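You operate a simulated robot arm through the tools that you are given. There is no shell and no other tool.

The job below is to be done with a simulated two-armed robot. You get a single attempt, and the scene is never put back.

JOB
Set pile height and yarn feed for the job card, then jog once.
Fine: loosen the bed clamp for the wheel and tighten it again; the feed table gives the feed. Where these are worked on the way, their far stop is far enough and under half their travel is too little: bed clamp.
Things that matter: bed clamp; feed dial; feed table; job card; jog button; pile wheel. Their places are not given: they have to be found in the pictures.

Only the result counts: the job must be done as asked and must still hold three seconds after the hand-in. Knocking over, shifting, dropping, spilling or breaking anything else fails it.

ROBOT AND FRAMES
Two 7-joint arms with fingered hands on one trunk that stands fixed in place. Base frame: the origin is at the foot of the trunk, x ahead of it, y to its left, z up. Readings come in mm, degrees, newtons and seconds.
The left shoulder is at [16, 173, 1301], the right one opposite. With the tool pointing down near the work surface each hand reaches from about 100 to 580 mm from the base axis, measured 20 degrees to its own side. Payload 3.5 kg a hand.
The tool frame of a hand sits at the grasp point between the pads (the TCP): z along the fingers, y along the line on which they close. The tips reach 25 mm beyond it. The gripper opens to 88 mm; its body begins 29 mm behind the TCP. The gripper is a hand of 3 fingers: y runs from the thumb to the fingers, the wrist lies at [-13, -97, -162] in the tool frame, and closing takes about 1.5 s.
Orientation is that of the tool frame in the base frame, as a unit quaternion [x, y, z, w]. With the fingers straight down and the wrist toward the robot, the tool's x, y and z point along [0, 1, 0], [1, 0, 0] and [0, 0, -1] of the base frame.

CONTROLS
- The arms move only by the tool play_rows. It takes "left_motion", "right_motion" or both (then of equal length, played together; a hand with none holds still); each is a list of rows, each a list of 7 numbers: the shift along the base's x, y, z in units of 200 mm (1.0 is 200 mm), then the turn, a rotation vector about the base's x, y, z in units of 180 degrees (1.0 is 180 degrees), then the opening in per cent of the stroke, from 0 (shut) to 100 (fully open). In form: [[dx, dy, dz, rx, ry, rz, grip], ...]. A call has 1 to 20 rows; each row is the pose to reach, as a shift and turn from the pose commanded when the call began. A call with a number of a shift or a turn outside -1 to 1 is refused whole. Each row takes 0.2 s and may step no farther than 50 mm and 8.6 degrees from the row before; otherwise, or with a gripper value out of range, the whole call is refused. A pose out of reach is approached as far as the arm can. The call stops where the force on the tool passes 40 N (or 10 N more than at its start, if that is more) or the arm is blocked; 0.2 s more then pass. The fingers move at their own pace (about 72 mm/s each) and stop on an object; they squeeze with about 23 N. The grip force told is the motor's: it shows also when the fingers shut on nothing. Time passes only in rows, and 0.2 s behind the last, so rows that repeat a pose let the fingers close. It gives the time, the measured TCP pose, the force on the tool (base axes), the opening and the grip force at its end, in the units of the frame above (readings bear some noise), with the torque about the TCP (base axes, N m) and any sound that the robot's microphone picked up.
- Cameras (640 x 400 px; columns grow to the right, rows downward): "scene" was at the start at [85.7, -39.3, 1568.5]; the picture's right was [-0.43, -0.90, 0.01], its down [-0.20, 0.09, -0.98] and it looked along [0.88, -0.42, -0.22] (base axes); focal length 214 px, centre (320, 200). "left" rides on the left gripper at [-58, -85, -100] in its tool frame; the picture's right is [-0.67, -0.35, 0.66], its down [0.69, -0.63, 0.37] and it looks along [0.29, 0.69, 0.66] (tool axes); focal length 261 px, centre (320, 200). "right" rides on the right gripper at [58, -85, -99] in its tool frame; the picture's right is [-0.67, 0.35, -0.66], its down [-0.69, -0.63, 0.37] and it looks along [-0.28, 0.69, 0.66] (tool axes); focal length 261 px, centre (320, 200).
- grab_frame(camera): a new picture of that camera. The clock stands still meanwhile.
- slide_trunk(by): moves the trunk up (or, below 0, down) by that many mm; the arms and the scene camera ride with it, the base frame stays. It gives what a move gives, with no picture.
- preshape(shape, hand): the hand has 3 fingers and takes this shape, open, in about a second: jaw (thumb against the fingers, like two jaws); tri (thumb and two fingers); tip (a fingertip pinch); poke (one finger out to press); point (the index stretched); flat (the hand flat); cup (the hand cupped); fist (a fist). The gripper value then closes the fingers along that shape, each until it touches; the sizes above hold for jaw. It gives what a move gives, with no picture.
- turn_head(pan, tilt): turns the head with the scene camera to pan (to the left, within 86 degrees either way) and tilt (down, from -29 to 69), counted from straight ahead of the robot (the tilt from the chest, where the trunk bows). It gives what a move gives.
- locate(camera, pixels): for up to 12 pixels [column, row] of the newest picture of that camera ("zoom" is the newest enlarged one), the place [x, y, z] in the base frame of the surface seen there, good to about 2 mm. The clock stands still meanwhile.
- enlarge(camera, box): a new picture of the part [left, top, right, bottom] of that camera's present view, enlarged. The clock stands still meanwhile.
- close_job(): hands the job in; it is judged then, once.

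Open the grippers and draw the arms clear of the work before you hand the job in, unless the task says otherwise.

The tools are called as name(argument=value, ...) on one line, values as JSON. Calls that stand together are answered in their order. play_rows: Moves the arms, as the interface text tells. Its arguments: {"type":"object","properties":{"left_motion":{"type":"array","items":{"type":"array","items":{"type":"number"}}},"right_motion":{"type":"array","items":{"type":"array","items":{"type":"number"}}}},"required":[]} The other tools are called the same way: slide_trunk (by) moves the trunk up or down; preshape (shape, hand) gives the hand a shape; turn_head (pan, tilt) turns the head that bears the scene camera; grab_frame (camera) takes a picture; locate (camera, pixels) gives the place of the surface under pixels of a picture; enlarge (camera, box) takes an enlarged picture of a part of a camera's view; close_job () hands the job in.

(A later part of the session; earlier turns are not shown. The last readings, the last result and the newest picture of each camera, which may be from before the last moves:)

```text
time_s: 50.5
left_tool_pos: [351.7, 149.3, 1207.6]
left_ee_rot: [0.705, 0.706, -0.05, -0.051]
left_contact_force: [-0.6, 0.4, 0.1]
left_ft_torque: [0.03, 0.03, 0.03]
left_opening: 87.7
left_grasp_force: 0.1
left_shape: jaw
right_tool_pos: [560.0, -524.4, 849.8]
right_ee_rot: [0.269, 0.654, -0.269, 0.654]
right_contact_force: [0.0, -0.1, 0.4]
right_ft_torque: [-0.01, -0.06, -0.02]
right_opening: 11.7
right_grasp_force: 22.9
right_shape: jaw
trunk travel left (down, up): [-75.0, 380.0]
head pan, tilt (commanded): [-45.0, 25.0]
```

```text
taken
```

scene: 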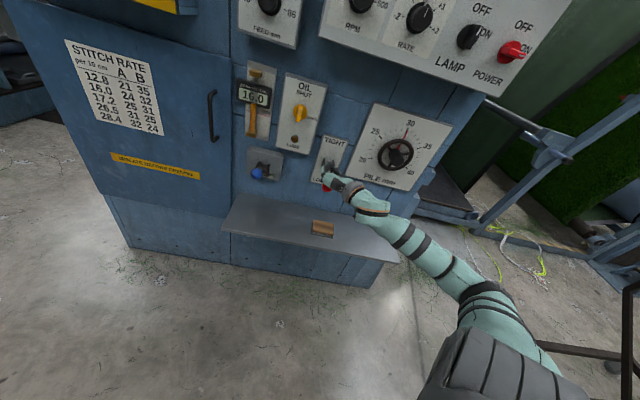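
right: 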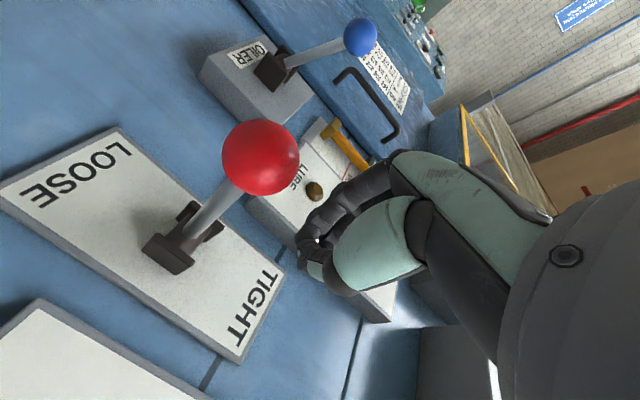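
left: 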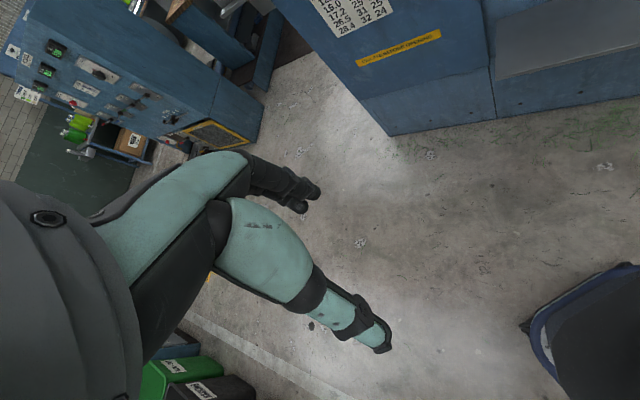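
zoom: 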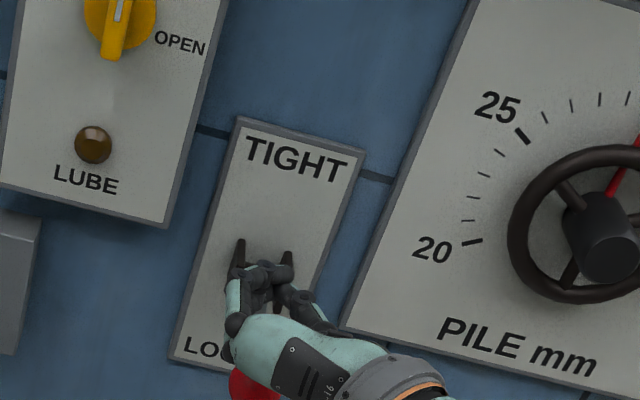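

The lever is at about horizontal, ball centre near z≈800. I retreat with the closed fingers, drop below the ball, and will push it up from underneath.

play_rows(right_motion=[[-0.1, 0.1, 0, 0, 0, 0, 0], [-0.2, 0.2, 0, 0, 0, 0, 0], [-0.3, 0.3, 0, 0, 0, 0, 0], [-0.3, 0.3, -0.18, 0, 0, 0, 0], [-0.3, 0.3, -0.37, 0, 0, 0, 0], [-0.3, 0.3, -0.56, 0, 0, 0, 0]])

enlarge(camera="scene", box=[280, 130, 400, 210])

grab_frame(camera="right")

```text
time_s: 51.9
left_tool_pos: [352.2, 149.1, 1207.8]
left_ee_rot: [0.705, 0.706, -0.051, -0.05]
left_contact_force: [0.4, 0.3, -0.3]
left_ft_torque: [0.01, -0.03, 0.02]
left_opening: 87.7
left_grasp_force: 0.0
left_shape: jaw
right_tool_pos: [504.2, -464.7, 739.1]
right_ee_rot: [0.269, 0.654, -0.27, 0.653]
right_contact_force: [-0.1, 0.0, 0.0]
right_ft_torque: [-0.01, -0.02, -0.01]
right_opening: 11.8
right_grasp_force: 22.7
right_shape: jaw
trunk travel left (down, up): [-75.0, 380.0]
head pan, tilt (commanded): [-45.0, 25.0]
```

```text
5.00 times, centred on (340, 170) of scene
```

zoom: 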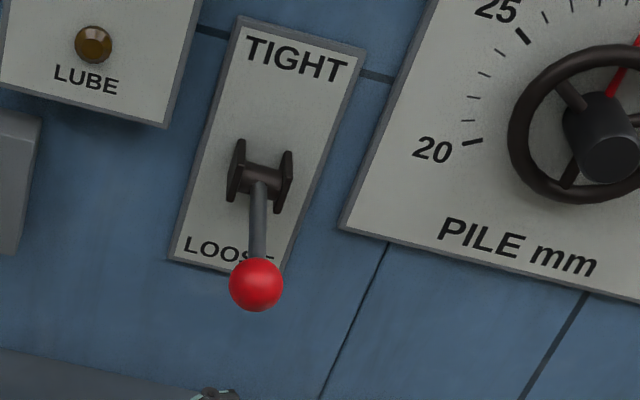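

```text
taken
```

right: 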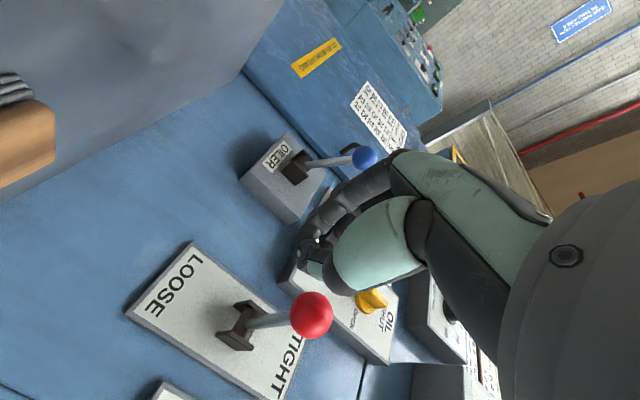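

The ball stays mid-way and the closed fingers are in front and below it. I advance 80 mm underneath the ball.

play_rows(right_motion=[[0.07, -0.07, 0, 0, 0, 0, 0], [0.14, -0.14, 0, 0, 0, 0, 0], [0.21, -0.21, 0, 0, 0, 0, 0], [0.283, -0.283, 0, 0, 0, 0, 0]])

enlarge(camera="scene", box=[280, 130, 400, 210])

grab_frame(camera="right")

```text
time_s: 52.9
left_tool_pos: [352.6, 149.6, 1207.3]
left_ee_rot: [0.705, 0.705, -0.051, -0.05]
left_contact_force: [1.0, 0.0, -0.8]
left_ft_torque: [0.03, -0.01, 0.0]
left_opening: 87.5
left_grasp_force: 0.1
left_shape: jaw
right_tool_pos: [560.1, -519.6, 737.9]
right_ee_rot: [0.27, 0.654, -0.269, 0.654]
right_contact_force: [0.4, 0.5, 0.0]
right_ft_torque: [0.0, 0.01, 0.02]
right_opening: 11.6
right_grasp_force: 22.5
right_shape: jaw
trunk travel left (down, up): [-75.0, 380.0]
head pan, tilt (commanded): [-45.0, 25.0]
```

```text
5.00 times, centred on (340, 170) of scene
```

zoom: 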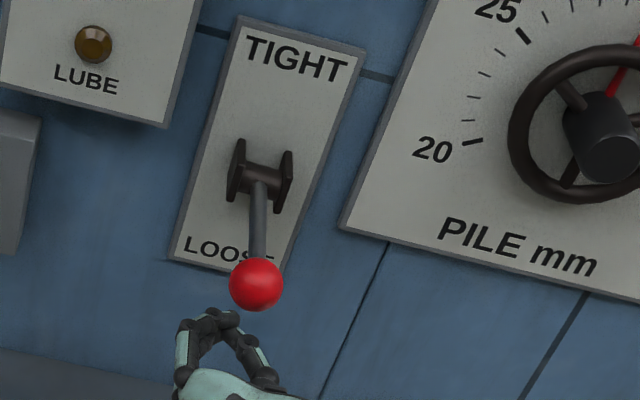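

```text
taken
```

right: 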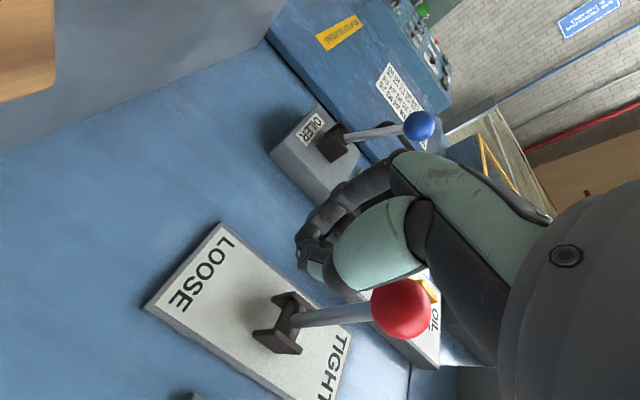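

The closed fingers form a cradle right under the ball. I raise the hand 90 mm to push the lever up.

play_rows(right_motion=[[0, 0, 0.05, 0, 0, 0, 0], [0, 0, 0.1, 0, 0, 0, 0], [0, 0, 0.15, 0, 0, 0, 0], [0.005, -0.005, 0.2, 0, 0, 0, 0], [0.01, -0.01, 0.25, 0, 0, 0, 0], [0.015, -0.015, 0.3, 0, 0, 0, 0], [0.02, -0.02, 0.35, 0, 0, 0, 0], [0.025, -0.025, 0.4, 0, 0, 0, 0], [0.03, -0.03, 0.45, 0, 0, 0, 0]])

enlarge(camera="scene", box=[280, 110, 400, 190])

grab_frame(camera="right")

```text
time_s: 54.9
left_tool_pos: [351.4, 148.9, 1207.6]
left_ee_rot: [0.705, 0.705, -0.051, -0.052]
left_contact_force: [-1.1, -0.1, 0.8]
left_ft_torque: [-0.01, 0.01, 0.04]
left_opening: 87.7
left_grasp_force: 0.1
left_shape: jaw
right_tool_pos: [564.9, -526.2, 827.2]
right_ee_rot: [0.27, 0.653, -0.27, 0.654]
right_contact_force: [-0.4, 0.7, -5.9]
right_ft_torque: [0.11, 0.06, 0.0]
right_opening: 11.7
right_grasp_force: 22.8
right_shape: jaw
trunk travel left (down, up): [-75.0, 380.0]
head pan, tilt (commanded): [-45.0, 25.0]
```

```text
5.00 times, centred on (340, 150) of scene
```

zoom: 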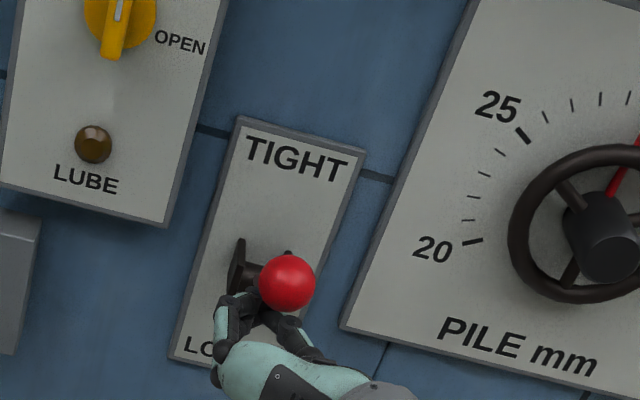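

```text
taken
```

right: 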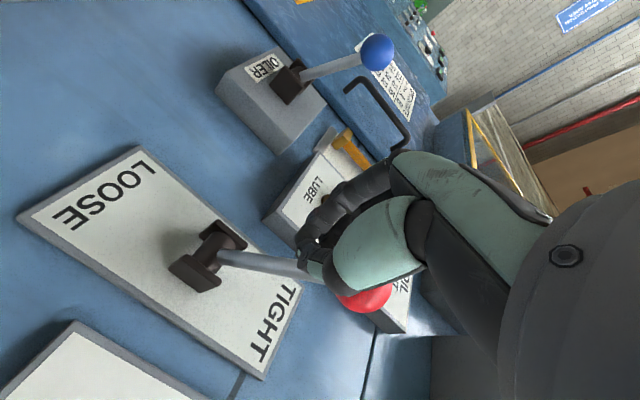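

The lever rises with only 6 N on the hand. I continue upward in smaller steps until the stop shows in the force.

play_rows(right_motion=[[0.004, -0.004, 0.03, 0, 0, 0, 0], [0.008, -0.008, 0.06, 0, 0, 0, 0], [0.012, -0.012, 0.09, 0, 0, 0, 0], [0.016, -0.016, 0.12, 0, 0, 0, 0], [0.016, -0.016, 0.15, 0, 0, 0, 0], [0.016, -0.016, 0.18, 0, 0, 0, 0], [0.016, -0.016, 0.2, 0, 0, 0, 0]])

enlarge(camera="scene", box=[280, 110, 400, 190])

grab_frame(camera="right")

```text
time_s: 55.7
left_tool_pos: [353.2, 147.8, 1208.7]
left_ee_rot: [0.705, 0.705, -0.051, -0.051]
left_contact_force: [-0.1, -0.6, -0.1]
left_ft_torque: [-0.04, -0.03, 0.0]
left_opening: 87.6
left_grasp_force: 0.1
left_shape: jaw
right_tool_pos: [567.5, -527.0, 834.7]
right_ee_rot: [0.272, 0.66, -0.266, 0.648]
right_contact_force: [-3.5, 7.3, -22.7]
right_ft_torque: [0.31, 0.21, 0.03]
right_opening: 11.9
right_grasp_force: 23.0
right_shape: jaw
trunk travel left (down, up): [-75.0, 380.0]
head pan, tilt (commanded): [-45.0, 25.0]
stopped in row 3 (right hand): the force on the tool passed its limit at 45 N (the readings are from after the stop); the commanded pose is now the measured one
```

```text
5.00 times, centred on (340, 150) of scene
```

zoom: 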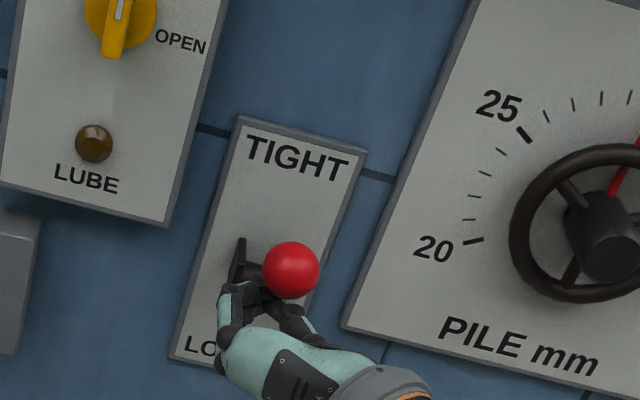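

```text
taken
```

right: 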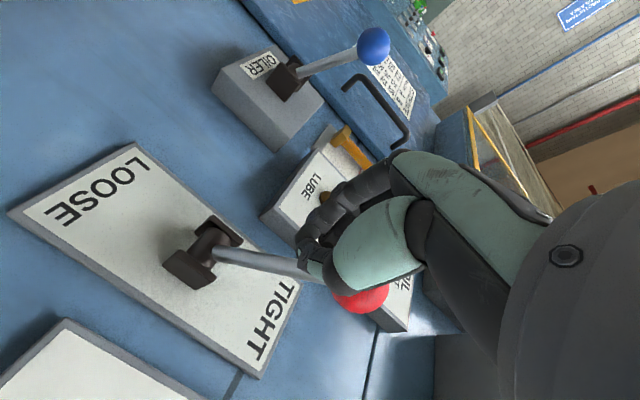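

The push stopped at 45 N with the ball at scene (334,164), the same place as at the start: the clamp is at the TIGHT stop. I lower the hand clear of the ball and retreat.

play_rows(right_motion=[[0, 0, -0.1, 0, 0, 0, 0], [0, 0, -0.25, 0, 0, 0, 0], [0, 0, -0.4, 0, 0, 0, 0], [-0.12, 0.12, -0.4, 0, 0, 0, 0], [-0.25, 0.25, -0.4, 0, 0, 0, 0], [-0.38, 0.38, -0.4, 0, 0, 0, 0]])

enlarge(camera="scene", box=[280, 90, 440, 190])

grab_frame(camera="right")

locate(camera="zoom", pixels=[[214, 295], [205, 285], [222, 300]])

```text
time_s: 57.1
left_tool_pos: [352.2, 149.8, 1207.9]
left_ee_rot: [0.705, 0.706, -0.051, -0.05]
left_contact_force: [0.1, 0.0, 0.6]
left_ft_torque: [0.0, 0.02, 0.0]
left_opening: 87.7
left_grasp_force: 0.0
left_shape: jaw
right_tool_pos: [491.5, -452.6, 759.5]
right_ee_rot: [0.271, 0.657, -0.268, 0.65]
right_contact_force: [-0.4, 0.3, -0.5]
right_ft_torque: [0.01, 0.0, -0.01]
right_opening: 11.4
right_grasp_force: 22.7
right_shape: jaw
trunk travel left (down, up): [-75.0, 380.0]
head pan, tilt (commanded): [-45.0, 25.0]
```

```text
4.00 times, centred on (360, 140) of scene
```

zoom: 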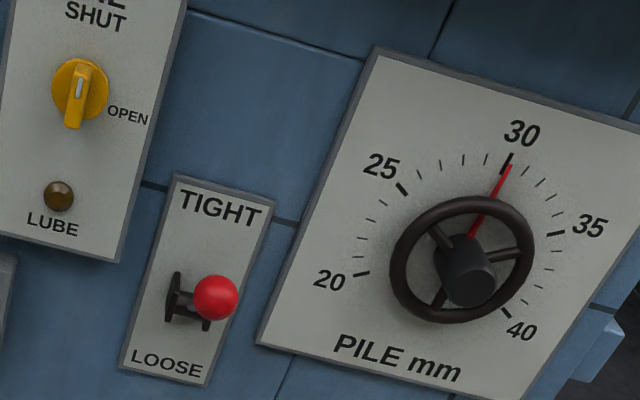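

```text
taken
```

right: 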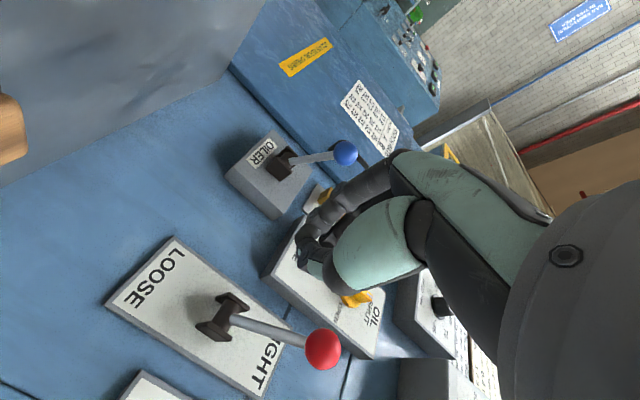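

```text
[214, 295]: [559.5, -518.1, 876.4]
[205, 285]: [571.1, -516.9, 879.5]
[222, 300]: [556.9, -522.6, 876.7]
```

The clamp ball is back at its start position (559,-518,876) and the wheel still reads 30. Now for the feed dial at z≈1178: I raise the trunk 160 mm, the hand being well clear of the panel (tips ~690 mm out).

slide_trunk(by=160)

turn_head(pan=-40, tilt=20)

grab_frame(camera="scene")

grab_frame(camera="right")

```text
time_s: 58.9
left_tool_pos: [352.4, 148.4, 1367.2]
left_ee_rot: [0.705, 0.705, -0.052, -0.051]
left_contact_force: [0.1, -0.3, 0.1]
left_ft_torque: [0.02, 0.02, 0.0]
left_opening: 87.4
left_grasp_force: 0.1
left_shape: jaw
right_tool_pos: [491.1, -450.0, 918.9]
right_ee_rot: [0.271, 0.658, -0.267, 0.65]
right_contact_force: [0.2, -0.2, 0.6]
right_ft_torque: [0.02, -0.05, -0.01]
right_opening: 11.3
right_grasp_force: 22.8
right_shape: jaw
trunk travel left (down, up): [-235.0, 220.0]
head pan, tilt (commanded): [-45.0, 25.0]
```

```text
time_s: 59.6
left_tool_pos: [352.7, 149.4, 1366.5]
left_ee_rot: [0.705, 0.705, -0.05, -0.051]
left_contact_force: [1.0, 0.4, 0.3]
left_ft_torque: [-0.02, 0.01, -0.02]
left_opening: 87.4
left_grasp_force: 0.0
left_shape: jaw
right_tool_pos: [492.0, -450.3, 919.6]
right_ee_rot: [0.27, 0.657, -0.268, 0.65]
right_contact_force: [0.4, -0.6, -0.4]
right_ft_torque: [0.0, -0.01, 0.01]
right_opening: 11.5
right_grasp_force: 23.0
right_shape: jaw
trunk travel left (down, up): [-235.0, 220.0]
head pan, tilt (commanded): [-40.0, 20.0]
```

```text
taken
```

scene: 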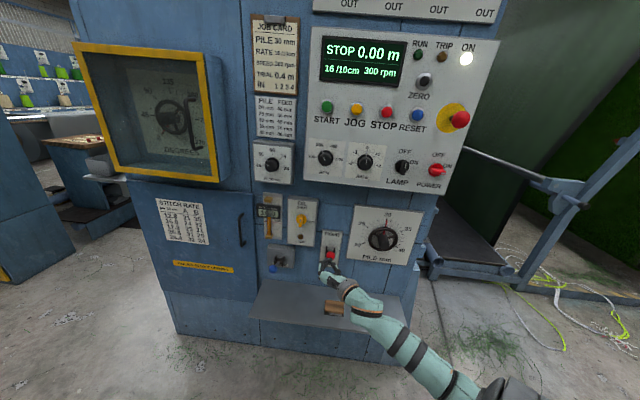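

```text
taken
```

right: 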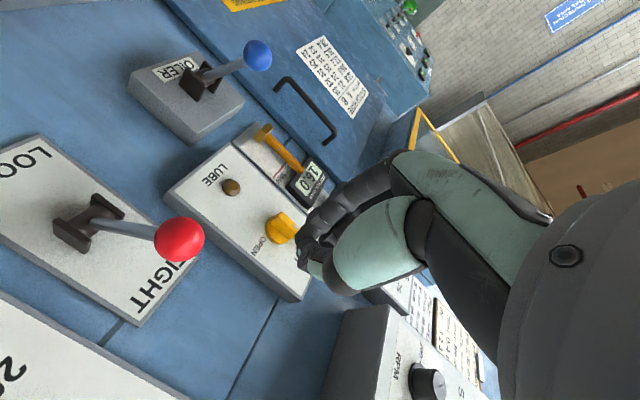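

The trunk rose straight up, keeping its forward lean — good for reach. I enlarge the dial area and measure knob, ticks and the edges of the neighbouring panels.

enlarge(camera="scene", box=[240, 130, 340, 192])

enlarge(camera="scene", box=[248, 138, 304, 173])

```text
6.40 times, centred on (290, 161) of scene
```

zoom: 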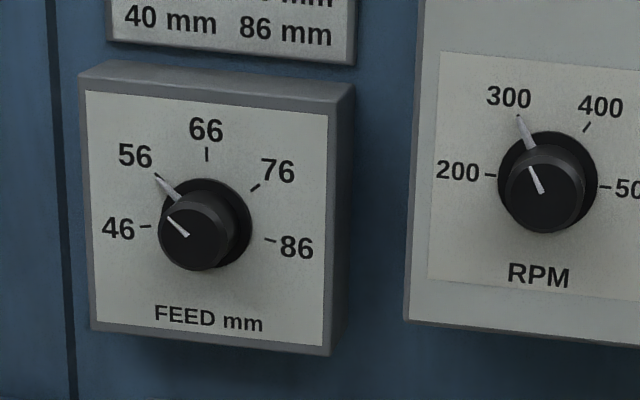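

```text
11.43 times, centred on (276, 156) of scene
```

zoom: 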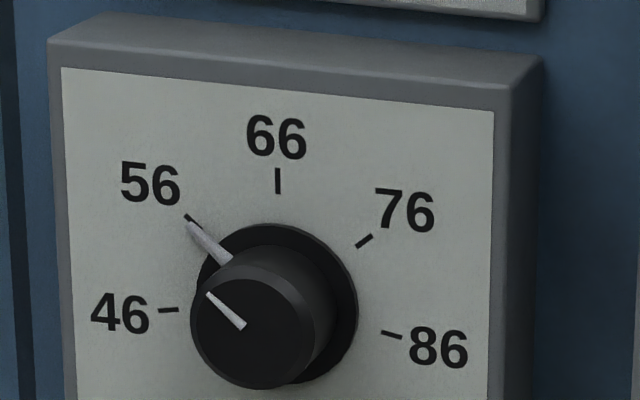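

locate(camera="zoom", pixels=[[168, 310], [278, 181], [364, 242], [393, 335], [255, 325], [205, 320], [300, 330], [255, 375], [250, 280], [300, 235], [500, 330], [350, 310]])

locate(camera="scene", pixels=[[308, 165], [306, 178], [324, 158], [341, 162], [262, 132], [355, 108], [327, 107], [386, 112], [302, 182], [269, 212], [300, 218]])

```text
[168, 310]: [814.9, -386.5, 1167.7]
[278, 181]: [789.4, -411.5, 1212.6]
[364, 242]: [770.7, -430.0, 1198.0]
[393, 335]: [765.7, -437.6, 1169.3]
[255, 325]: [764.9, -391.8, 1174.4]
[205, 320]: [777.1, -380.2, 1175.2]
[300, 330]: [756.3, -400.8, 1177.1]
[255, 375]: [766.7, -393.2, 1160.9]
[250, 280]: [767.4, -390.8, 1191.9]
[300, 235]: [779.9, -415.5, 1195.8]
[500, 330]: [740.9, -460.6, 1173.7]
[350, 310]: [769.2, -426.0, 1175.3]
```

```text
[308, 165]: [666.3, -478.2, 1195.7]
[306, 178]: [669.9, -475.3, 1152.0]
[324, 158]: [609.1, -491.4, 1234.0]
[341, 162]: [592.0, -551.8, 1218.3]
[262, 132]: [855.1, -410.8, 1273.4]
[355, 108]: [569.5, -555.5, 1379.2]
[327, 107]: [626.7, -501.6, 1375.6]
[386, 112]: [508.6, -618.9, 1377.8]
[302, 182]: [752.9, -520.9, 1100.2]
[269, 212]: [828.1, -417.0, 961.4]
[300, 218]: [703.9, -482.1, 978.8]
```

Dial centre: u=-266, z=1176, knob front 818 mm out, plate 850; 51° per 10 mm, so 56→66 is about 51° clockwise. I check how far the yellow-framed window box to the left sticks out before moving there.

locate(camera="scene", pixels=[[213, 130], [205, 60], [216, 178], [195, 100], [245, 150], [225, 150], [240, 220], [270, 267]])

```text
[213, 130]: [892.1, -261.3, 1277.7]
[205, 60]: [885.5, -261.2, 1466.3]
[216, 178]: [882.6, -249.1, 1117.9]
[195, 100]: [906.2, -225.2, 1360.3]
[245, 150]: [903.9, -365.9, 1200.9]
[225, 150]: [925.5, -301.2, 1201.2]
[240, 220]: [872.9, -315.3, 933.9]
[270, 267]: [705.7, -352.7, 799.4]
```

The window frame's edge is at u≈-446, so the dial area is free. I move the open hand up and left toward a point in front of the dial.

play_rows(right_motion=[[0.1, 0.05, 0.19, 0, 0, 0, 100], [0.2, 0.1, 0.38, 0, 0, 0, 100], [0.3, 0.15, 0.57, 0, 0, 0, 100], [0.4, 0.2, 0.76, 0, 0, 0, 100], [0.5, 0.25, 0.95, 0, 0, 0, 100]])

grab_frame(camera="scene")

```text
time_s: 60.8
left_tool_pos: [352.4, 149.6, 1367.1]
left_ee_rot: [0.705, 0.705, -0.052, -0.05]
left_contact_force: [-0.7, 0.4, -0.6]
left_ft_torque: [0.03, -0.02, 0.0]
left_opening: 87.4
left_grasp_force: 0.0
left_shape: jaw
right_tool_pos: [593.0, -401.8, 1110.3]
right_ee_rot: [0.27, 0.659, -0.268, 0.649]
right_contact_force: [0.8, 0.7, -0.1]
right_ft_torque: [0.01, -0.02, 0.01]
right_opening: 87.5
right_grasp_force: 0.0
right_shape: jaw
trunk travel left (down, up): [-235.0, 220.0]
head pan, tilt (commanded): [-40.0, 20.0]
```

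```text
taken
```

scene: 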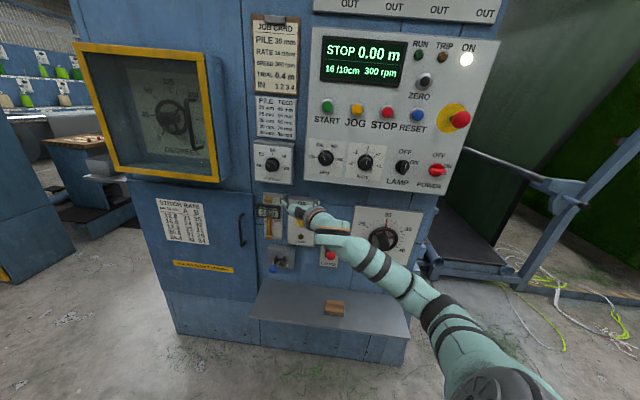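

Reached with the arm extending nicely. I continue to the point 740 mm out in front of the dial.

play_rows(right_motion=[[0.148, 0.083, 0.083, 0, 0, 0, 100], [0.296, 0.166, 0.167, 0, 0, 0, 100], [0.444, 0.25, 0.25, 0, 0, 0, 100], [0.591, 0.333, 0.334, 0, 0, 0, 100]])

grab_frame(camera="scene")

grab_frame(camera="right")

```text
time_s: 61.8
left_tool_pos: [353.3, 149.1, 1367.0]
left_ee_rot: [0.705, 0.705, -0.052, -0.051]
left_contact_force: [0.0, 0.1, -0.1]
left_ft_torque: [0.0, 0.05, 0.02]
left_opening: 87.7
left_grasp_force: 0.1
left_shape: jaw
right_tool_pos: [709.8, -332.6, 1175.3]
right_ee_rot: [0.27, 0.658, -0.267, 0.65]
right_contact_force: [0.1, -1.2, 0.2]
right_ft_torque: [0.01, -0.03, -0.01]
right_opening: 87.7
right_grasp_force: 0.1
right_shape: jaw
trunk travel left (down, up): [-235.0, 220.0]
head pan, tilt (commanded): [-40.0, 20.0]
```

```text
taken
```

scene: 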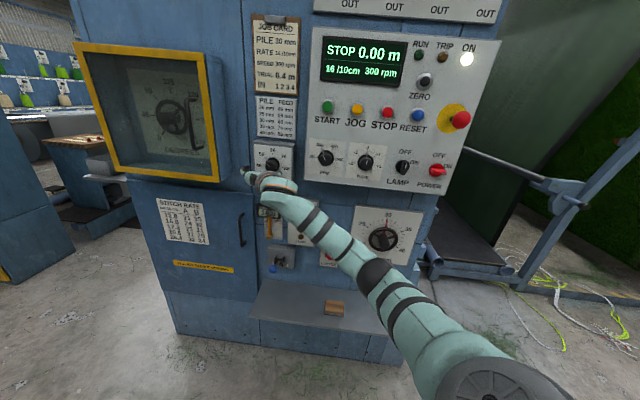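

```text
taken
```

right: 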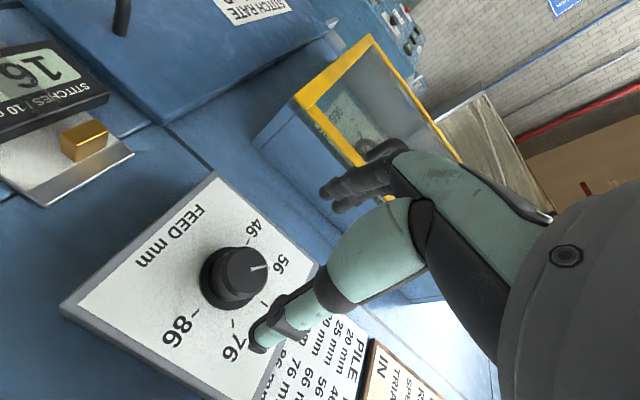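

The open hand is lined up at (d=737, u=-267, z=1175). I test in free space: 48 mm closer, and a 55° clockwise roll.

play_rows(right_motion=[[0.025, -0.025, 0.001, 0.031, -0.031, 0, 100], [0.05, -0.05, 0.002, 0.062, -0.062, 0, 100], [0.075, -0.075, 0.003, 0.093, -0.093, 0, 100], [0.1, -0.1, 0.004, 0.124, -0.124, 0, 100], [0.125, -0.125, 0.005, 0.155, -0.155, 0, 100], [0.15, -0.15, 0.005, 0.186, -0.186, 0, 100], [0.17, -0.17, 0.005, 0.216, -0.216, 0, 100]])

grab_frame(camera="scene")

grab_frame(camera="right")

```text
time_s: 63.4
left_tool_pos: [351.2, 150.3, 1367.4]
left_ee_rot: [0.706, 0.705, -0.051, -0.05]
left_contact_force: [0.3, 1.2, -0.8]
left_ft_torque: [0.01, -0.01, 0.0]
left_opening: 87.5
left_grasp_force: 0.1
left_shape: jaw
right_tool_pos: [743.5, -366.0, 1177.3]
right_ee_rot: [0.538, 0.46, 0.067, 0.703]
right_contact_force: [0.9, -0.5, -0.4]
right_ft_torque: [0.03, -0.01, 0.04]
right_opening: 87.5
right_grasp_force: 0.0
right_shape: jaw
trunk travel left (down, up): [-235.0, 220.0]
head pan, tilt (commanded): [-40.0, 20.0]
```

```text
taken
```

scene: 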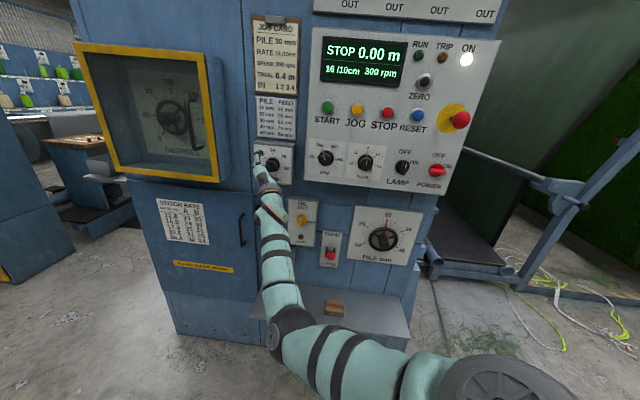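

```text
taken
```

right: 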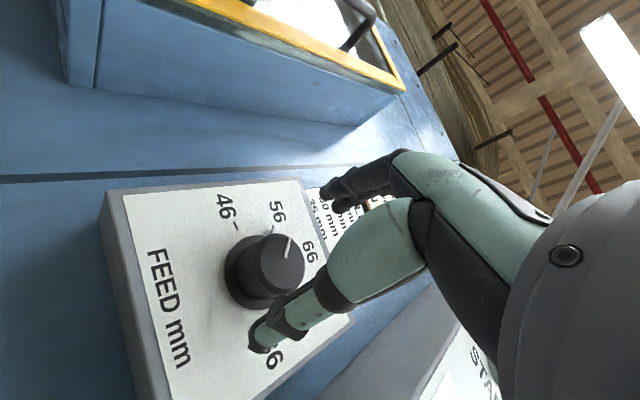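

Reached without trouble. The elbow now hangs at (285,335) in the view, so I check its clearance to the shelf and OILER knob.

locate(camera="scene", pixels=[[285, 335], [270, 320], [278, 265], [275, 215], [300, 350], [268, 190]])

```text
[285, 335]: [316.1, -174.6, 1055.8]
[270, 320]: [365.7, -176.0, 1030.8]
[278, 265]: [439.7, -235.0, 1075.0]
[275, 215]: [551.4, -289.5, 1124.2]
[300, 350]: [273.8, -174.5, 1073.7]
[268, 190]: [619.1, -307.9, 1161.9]
```

The elbow is 360 mm out, far from everything. I roll back 55° and advance 31 mm so the fingertips surround the knob.

play_rows(right_motion=[[0, 0, 0, -0.031, 0.031, 0, 100], [0, 0, 0, -0.062, 0.062, 0, 100], [0, 0, 0, -0.093, 0.093, 0, 100], [0, 0, 0, -0.124, 0.124, 0, 100], [0, 0, 0, -0.155, 0.155, 0, 100], [0, 0, 0, -0.186, 0.186, 0, 100], [0, 0, -0.006, -0.216, 0.216, 0, 100], [0.035, -0.04, -0.006, -0.216, 0.216, 0, 100], [0.07, -0.076, -0.006, -0.216, 0.216, 0, 100], [0.107, -0.113, -0.006, -0.216, 0.216, 0, 100]])

enlarge(camera="scene", box=[240, 130, 340, 192])

grab_frame(camera="right")

```text
time_s: 65.6
left_tool_pos: [352.0, 149.1, 1366.3]
left_ee_rot: [0.706, 0.705, -0.051, -0.051]
left_contact_force: [0.2, -0.5, 0.0]
left_ft_torque: [0.0, 0.03, 0.0]
left_opening: 87.3
left_grasp_force: 0.0
left_shape: jaw
right_tool_pos: [766.0, -391.3, 1175.7]
right_ee_rot: [0.271, 0.657, -0.268, 0.65]
right_contact_force: [0.4, 0.2, 0.2]
right_ft_torque: [0.0, 0.01, 0.03]
right_opening: 87.9
right_grasp_force: 0.1
right_shape: jaw
trunk travel left (down, up): [-235.0, 220.0]
head pan, tilt (commanded): [-40.0, 20.0]
```

```text
6.40 times, centred on (290, 161) of scene
```

zoom: 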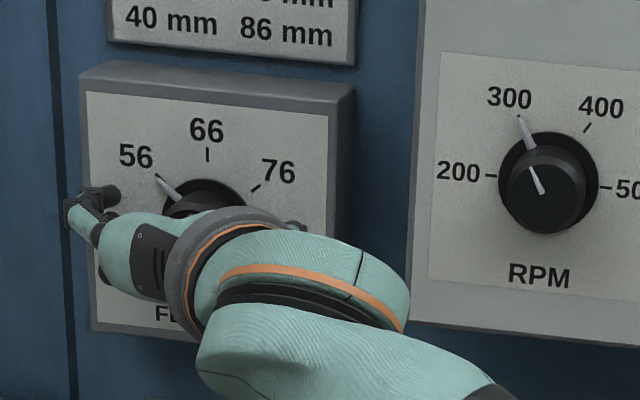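

```text
taken
```

right: 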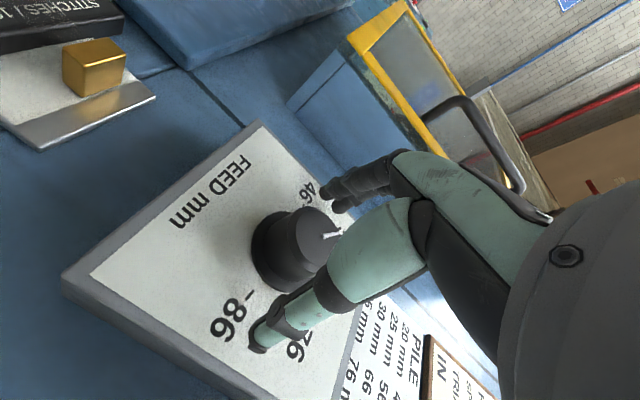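

The TCP is at (d=818, u=-265, z=1176), with the knob between fingers and thumb. I close on the knob.

play_rows(right_motion=[[0, 0, 0, 0, 0, 0, 0], [0, 0, 0, 0, 0, 0, 0], [0, 0, 0, 0, 0, 0, 0], [0, 0, 0, 0, 0, 0, 0], [0, 0, 0, 0, 0, 0, 0], [0, 0, 0, 0, 0, 0, 0], [0, 0, 0, 0, 0, 0, 0]])

enlarge(camera="scene", box=[240, 130, 340, 192])

grab_frame(camera="right")

```text
time_s: 67.2
left_tool_pos: [352.0, 148.7, 1367.5]
left_ee_rot: [0.705, 0.705, -0.05, -0.05]
left_contact_force: [0.1, -0.8, 0.1]
left_ft_torque: [-0.03, 0.02, -0.01]
left_opening: 87.8
left_grasp_force: 0.2
left_shape: jaw
right_tool_pos: [766.0, -390.5, 1175.9]
right_ee_rot: [0.271, 0.657, -0.267, 0.651]
right_contact_force: [1.9, -1.6, 3.2]
right_ft_torque: [-0.02, -0.02, 0.01]
right_opening: 29.3
right_grasp_force: 23.0
right_shape: jaw
trunk travel left (down, up): [-235.0, 220.0]
head pan, tilt (commanded): [-40.0, 20.0]
```

```text
6.40 times, centred on (290, 161) of scene
```

zoom: 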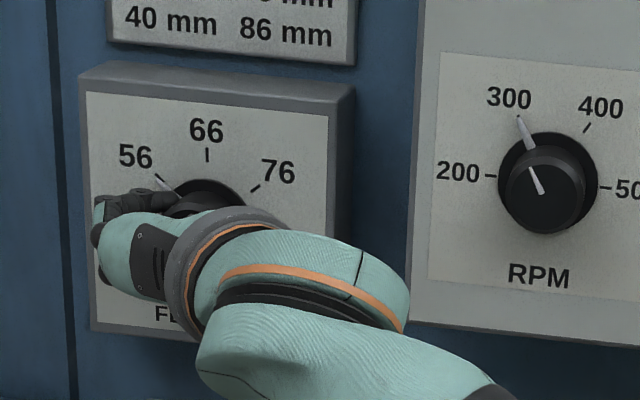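

```text
taken
```

right: 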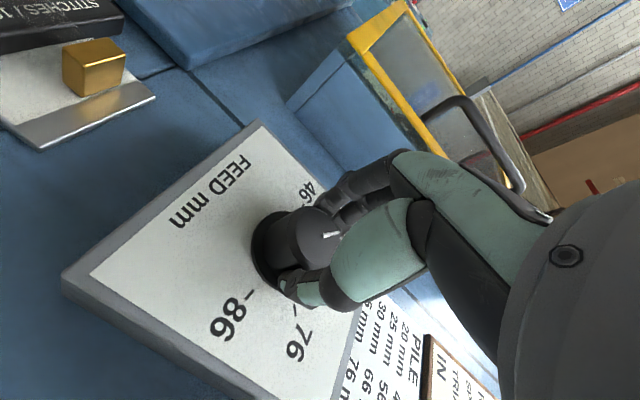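

The knob is gripped (29 mm, 23 N). I turn 45° clockwise and check the pointer.

play_rows(right_motion=[[0, 0, 0, 0.0295, -0.0295, 0, 0], [0, 0, 0, 0.059, -0.059, 0, 0], [0, 0, 0, 0.0885, -0.0885, 0, 0], [0, 0, 0, 0.118, -0.118, 0, 0], [0, 0, 0, 0.1475, -0.1475, 0, 0], [0, 0, 0, 0.177, -0.177, 0, 0]])

enlarge(camera="scene", box=[248, 138, 304, 173])

grab_frame(camera="right")

```text
time_s: 68.6
left_tool_pos: [351.9, 147.7, 1367.9]
left_ee_rot: [0.705, 0.705, -0.05, -0.05]
left_contact_force: [-0.4, 0.5, -0.3]
left_ft_torque: [0.03, -0.02, 0.04]
left_opening: 87.8
left_grasp_force: 0.1
left_shape: jaw
right_tool_pos: [765.0, -392.5, 1174.4]
right_ee_rot: [0.499, 0.502, 0.005, 0.706]
right_contact_force: [-2.5, -3.2, -1.8]
right_ft_torque: [0.02, 0.06, -0.08]
right_opening: 28.6
right_grasp_force: 23.0
right_shape: jaw
trunk travel left (down, up): [-235.0, 220.0]
head pan, tilt (commanded): [-40.0, 20.0]
```

```text
11.43 times, centred on (276, 156) of scene
```

zoom: 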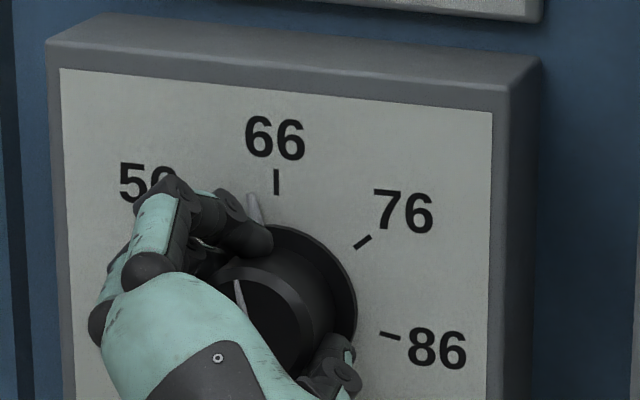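

```text
taken
```

right: 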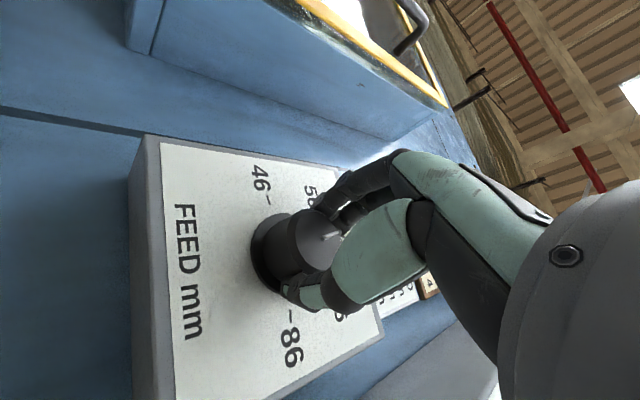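

The pointer tip is at (250,195), by my projection about 11–14° short of the 66 tick. I turn 12° more.

play_rows(right_motion=[[0, 0, 0, 0.0235, -0.0235, 0, 0], [0, 0, 0, 0.0471, -0.0471, 0, 0], [0, 0, 0, 0.0471, -0.0471, 0, 0]])

enlarge(camera="scene", box=[248, 138, 304, 173])

locate(camera="zoom", pixels=[[278, 181], [278, 175], [278, 190], [168, 310], [393, 335]])

grab_frame(camera="right")

```text
time_s: 69.4
left_tool_pos: [350.3, 147.5, 1367.7]
left_ee_rot: [0.706, 0.705, -0.051, -0.051]
left_contact_force: [0.2, -0.2, 0.4]
left_ft_torque: [0.01, 0.03, -0.02]
left_opening: 87.7
left_grasp_force: 0.0
left_shape: jaw
right_tool_pos: [764.3, -392.7, 1174.6]
right_ee_rot: [0.549, 0.447, 0.079, 0.702]
right_contact_force: [-3.9, -2.8, -5.4]
right_ft_torque: [0.03, 0.12, -0.08]
right_opening: 28.9
right_grasp_force: 23.0
right_shape: jaw
trunk travel left (down, up): [-235.0, 220.0]
head pan, tilt (commanded): [-40.0, 20.0]
```

```text
11.43 times, centred on (276, 156) of scene
```

zoom: 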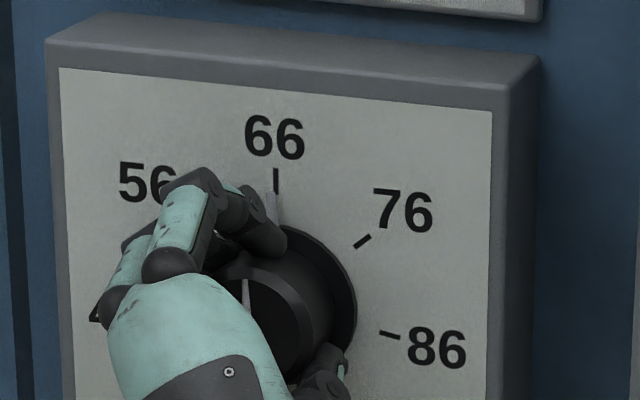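

```text
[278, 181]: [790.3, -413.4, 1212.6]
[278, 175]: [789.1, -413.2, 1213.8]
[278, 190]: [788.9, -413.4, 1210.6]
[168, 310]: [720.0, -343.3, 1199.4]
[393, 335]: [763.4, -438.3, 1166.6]
```

```text
taken
```

right: 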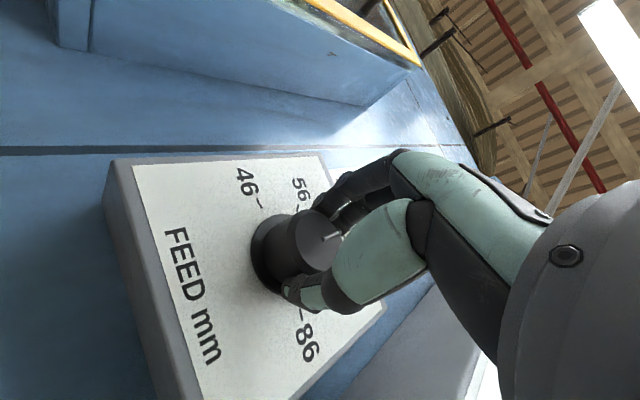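

The pointer now is nearly under the 66 tick, about 3–4° short. I enlarge further to measure it.

enlarge(camera="scene", box=[262, 146, 286, 161])

enlarge(camera="right", box=[240, 150, 400, 250])

```text
16.00 times, centred on (274, 154) of scene
```

zoom: 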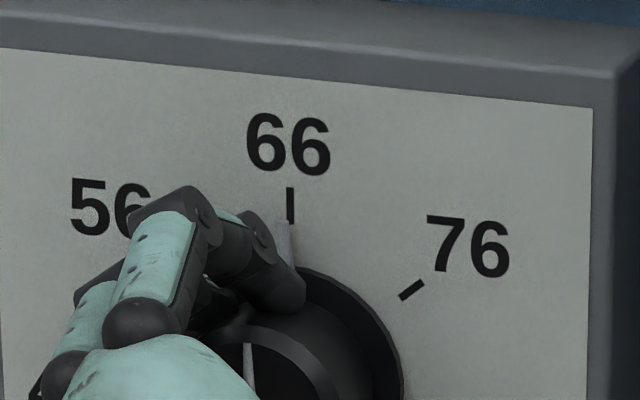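

```text
4.00 times, centred on (320, 200) of right
```

zoom: 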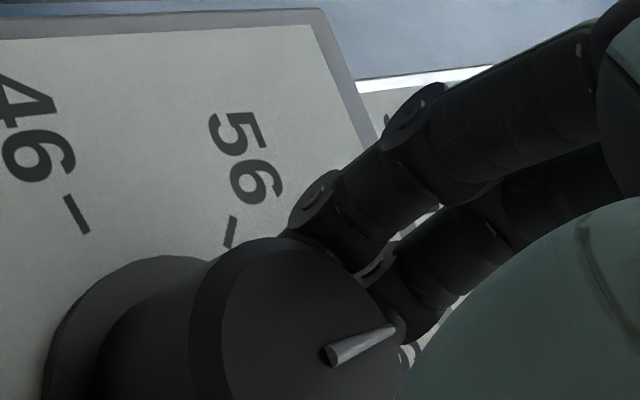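

The pointer tip is at about (282,222) in the 16x picture, still ~4° short. I turn 4° more, then open and back off to look unobstructed.

play_rows(right_motion=[[0, 0, 0, 0.008, -0.008, 0, 0], [0, 0, 0, 0.0157, -0.0157, 0, 0], [0, 0, 0, 0.0157, -0.0157, 0, 0]])

enlarge(camera="scene", box=[262, 146, 286, 161])

```text
time_s: 70.2
left_tool_pos: [351.8, 147.4, 1367.7]
left_ee_rot: [0.705, 0.706, -0.051, -0.051]
left_contact_force: [0.9, 0.8, 0.8]
left_ft_torque: [0.01, 0.03, -0.04]
left_opening: 87.5
left_grasp_force: 0.1
left_shape: jaw
right_tool_pos: [764.8, -391.8, 1176.3]
right_ee_rot: [0.563, 0.429, 0.102, 0.699]
right_contact_force: [-3.8, -2.4, -6.5]
right_ft_torque: [0.01, 0.13, -0.05]
right_opening: 28.5
right_grasp_force: 22.9
right_shape: jaw
trunk travel left (down, up): [-235.0, 220.0]
head pan, tilt (commanded): [-40.0, 20.0]
```

```text
16.00 times, centred on (274, 154) of scene
```

zoom: 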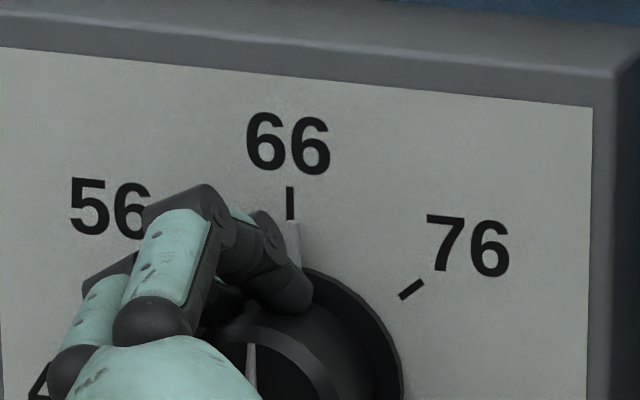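

The pointer is now right under the 66 tick. I open the jaw and back straight off.

play_rows(right_motion=[[0, 0, 0, 0, 0, 0, 100], [0, 0, 0, 0, 0, 0, 100], [0, 0, 0, 0, 0, 0, 100], [0, 0, 0, 0, 0, 0, 100], [0, 0, 0, 0, 0, 0, 100], [0, 0, 0, 0, 0, 0, 100], [-0.08, 0.08, 0, 0, 0, 0, 100], [-0.16, 0.16, 0, 0, 0, 0, 100], [-0.24, 0.24, 0, 0, 0, 0, 100], [-0.32, 0.32, 0, 0, 0, 0, 100], [-0.32, 0.32, -0.2, 0, 0, 0, 100], [-0.32, 0.32, -0.4, 0, 0, 0, 100]])

grab_frame(camera="scene")

enlarge(camera="scene", box=[248, 138, 304, 173])

```text
time_s: 72.8
left_tool_pos: [352.9, 148.3, 1365.9]
left_ee_rot: [0.705, 0.705, -0.051, -0.051]
left_contact_force: [-0.2, 0.2, 0.2]
left_ft_torque: [0.0, -0.02, 0.0]
left_opening: 87.5
left_grasp_force: 0.0
left_shape: jaw
right_tool_pos: [700.5, -327.1, 1096.4]
right_ee_rot: [0.563, 0.429, 0.103, 0.699]
right_contact_force: [-0.3, 0.0, 0.2]
right_ft_torque: [0.0, 0.0, 0.02]
right_opening: 87.6
right_grasp_force: 0.0
right_shape: jaw
trunk travel left (down, up): [-235.0, 220.0]
head pan, tilt (commanded): [-40.0, 20.0]
```

```text
taken
```

scene: 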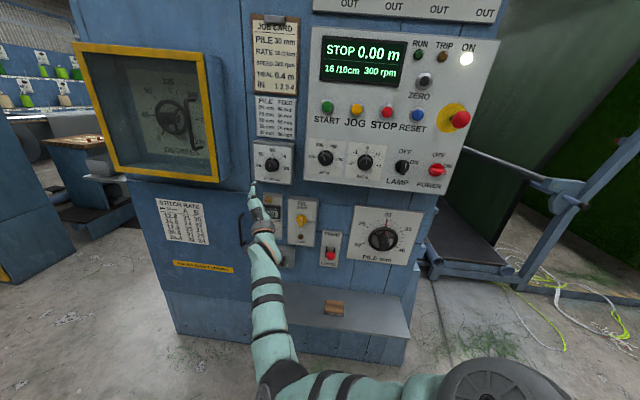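

```text
11.43 times, centred on (276, 156) of scene
```

zoom: 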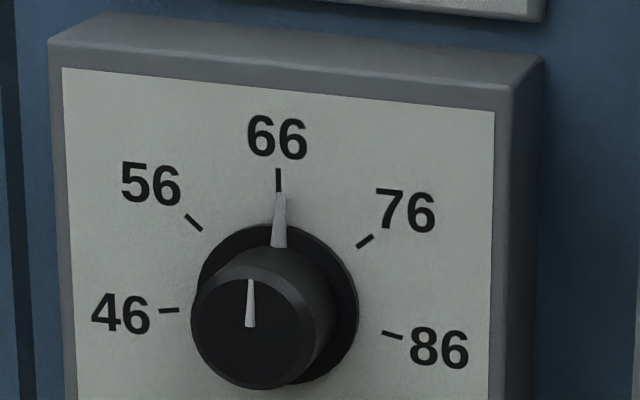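

The feed pointer stands straight up on the 66 tick. I verify its angle with located points and recheck the pile wheel and clamp.

locate(camera="zoom", pixels=[[279, 200], [279, 210], [279, 222], [279, 235], [279, 244], [278, 173], [278, 185], [250, 286], [250, 320]])

enlarge(camera="scene", box=[310, 195, 430, 270])

enlarge(camera="scene", box=[300, 30, 480, 142])

```text
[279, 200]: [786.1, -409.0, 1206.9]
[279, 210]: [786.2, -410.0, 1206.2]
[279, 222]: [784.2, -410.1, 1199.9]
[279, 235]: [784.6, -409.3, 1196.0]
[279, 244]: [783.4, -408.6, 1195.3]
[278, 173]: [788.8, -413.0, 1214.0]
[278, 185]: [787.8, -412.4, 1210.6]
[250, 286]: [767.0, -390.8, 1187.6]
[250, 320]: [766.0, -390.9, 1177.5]
```

```text
5.33 times, centred on (370, 232) of scene
```

zoom: 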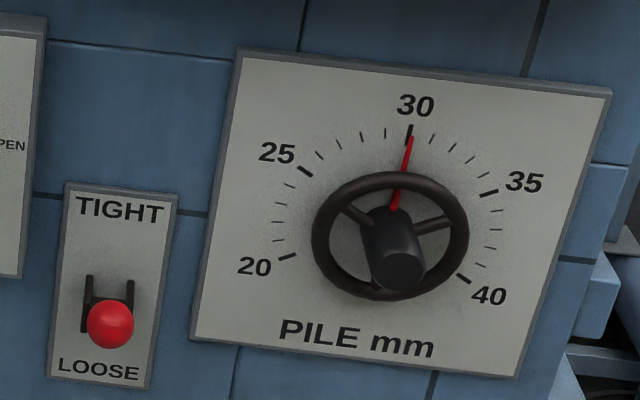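

```text
3.56 times, centred on (390, 86) of scene
```

zoom: 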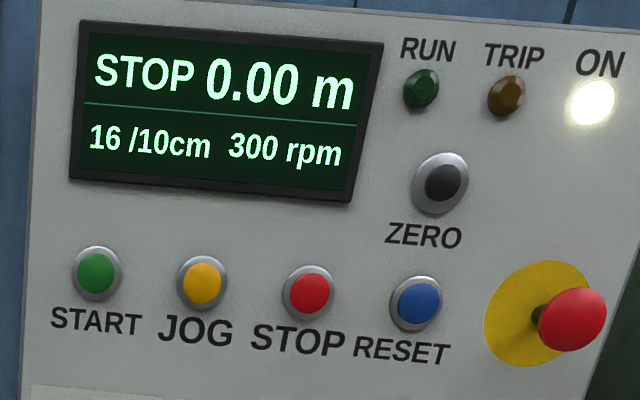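

Everything checks: feed 66, pile 30, clamp TIGHT, display STOP 0.00 m with no trip. Next is the yellow JOG button at (569,-555,1379); I first draw the hand back to the right and up, away from the panel.

play_rows(right_motion=[[-0.17, -0.05, 0.05, 0, 0, 0, 100], [-0.34, -0.12, 0.1, 0, 0, 0, 100], [-0.51, -0.2, 0.15, 0, 0, 0, 100], [-0.68, -0.3, 0.2, 0, 0, 0, 100], [-0.85, -0.4, 0.25, 0, 0, 0, 100], [-1.0, -0.5, 0.3, 0, 0, 0, 100]])

preshape(shape="poke", hand="right")

grab_frame(camera="scene")

grab_frame(camera="right")

```text
time_s: 74.2
left_tool_pos: [350.2, 148.3, 1367.9]
left_ee_rot: [0.705, 0.706, -0.05, -0.05]
left_contact_force: [0.6, -0.3, -0.8]
left_ft_torque: [-0.03, 0.0, 0.04]
left_opening: 87.7
left_grasp_force: 0.0
left_shape: jaw
right_tool_pos: [499.5, -427.8, 1155.3]
right_ee_rot: [0.563, 0.429, 0.105, 0.699]
right_contact_force: [0.2, 0.3, -0.7]
right_ft_torque: [-0.01, 0.0, 0.02]
right_opening: 87.7
right_grasp_force: 0.1
right_shape: jaw
trunk travel left (down, up): [-235.0, 220.0]
head pan, tilt (commanded): [-40.0, 20.0]
```

```text
time_s: 75.1
left_tool_pos: [350.8, 149.7, 1367.2]
left_ee_rot: [0.705, 0.706, -0.051, -0.051]
left_contact_force: [0.2, 0.4, -0.1]
left_ft_torque: [0.02, 0.0, -0.04]
left_opening: 87.6
left_grasp_force: 0.0
left_shape: jaw
right_tool_pos: [500.4, -426.6, 1154.7]
right_ee_rot: [0.563, 0.429, 0.104, 0.699]
right_contact_force: [0.2, 0.1, -0.5]
right_ft_torque: [0.02, -0.04, 0.01]
right_opening: 0.0
right_grasp_force: 0.0
right_shape: poke
trunk travel left (down, up): [-235.0, 220.0]
head pan, tilt (commanded): [-40.0, 20.0]
```

```text
taken
```

scene: 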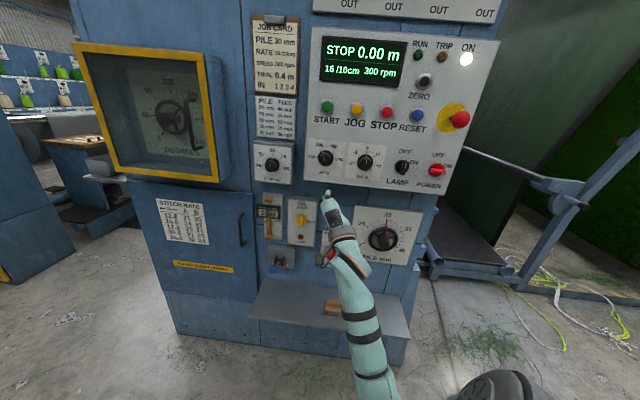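

```text
taken
```

right: 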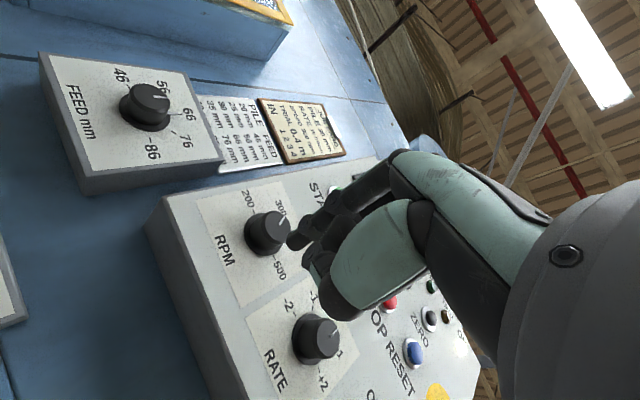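

The poke shape has one finger extended, its tip at about (296,240) in the right picture. I enlarge to find the tip precisely.

enlarge(camera="right", box=[260, 150, 420, 250])

enlarge(camera="scene", box=[290, 170, 390, 270])

```text
4.00 times, centred on (340, 200) of right
```

zoom: 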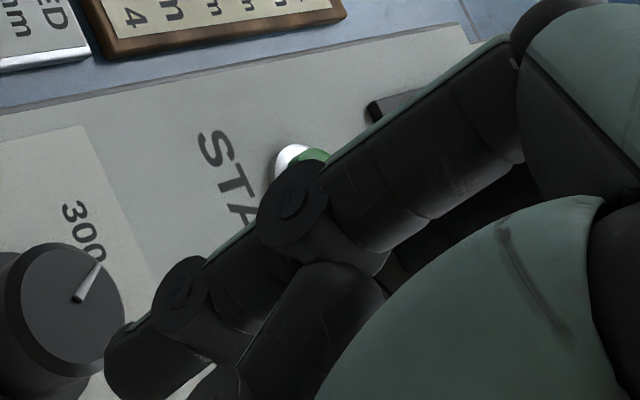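

```text
4.00 times, centred on (340, 220) of scene
```

zoom: 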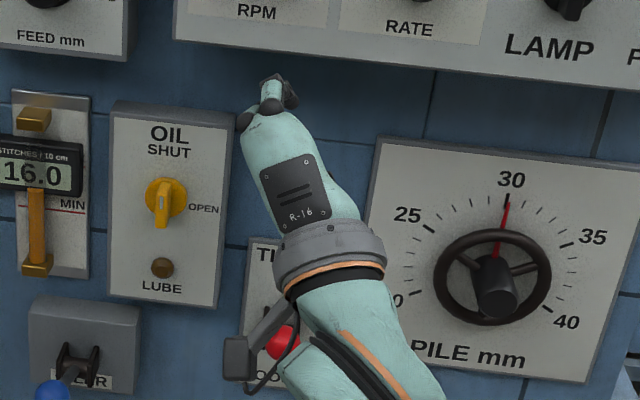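

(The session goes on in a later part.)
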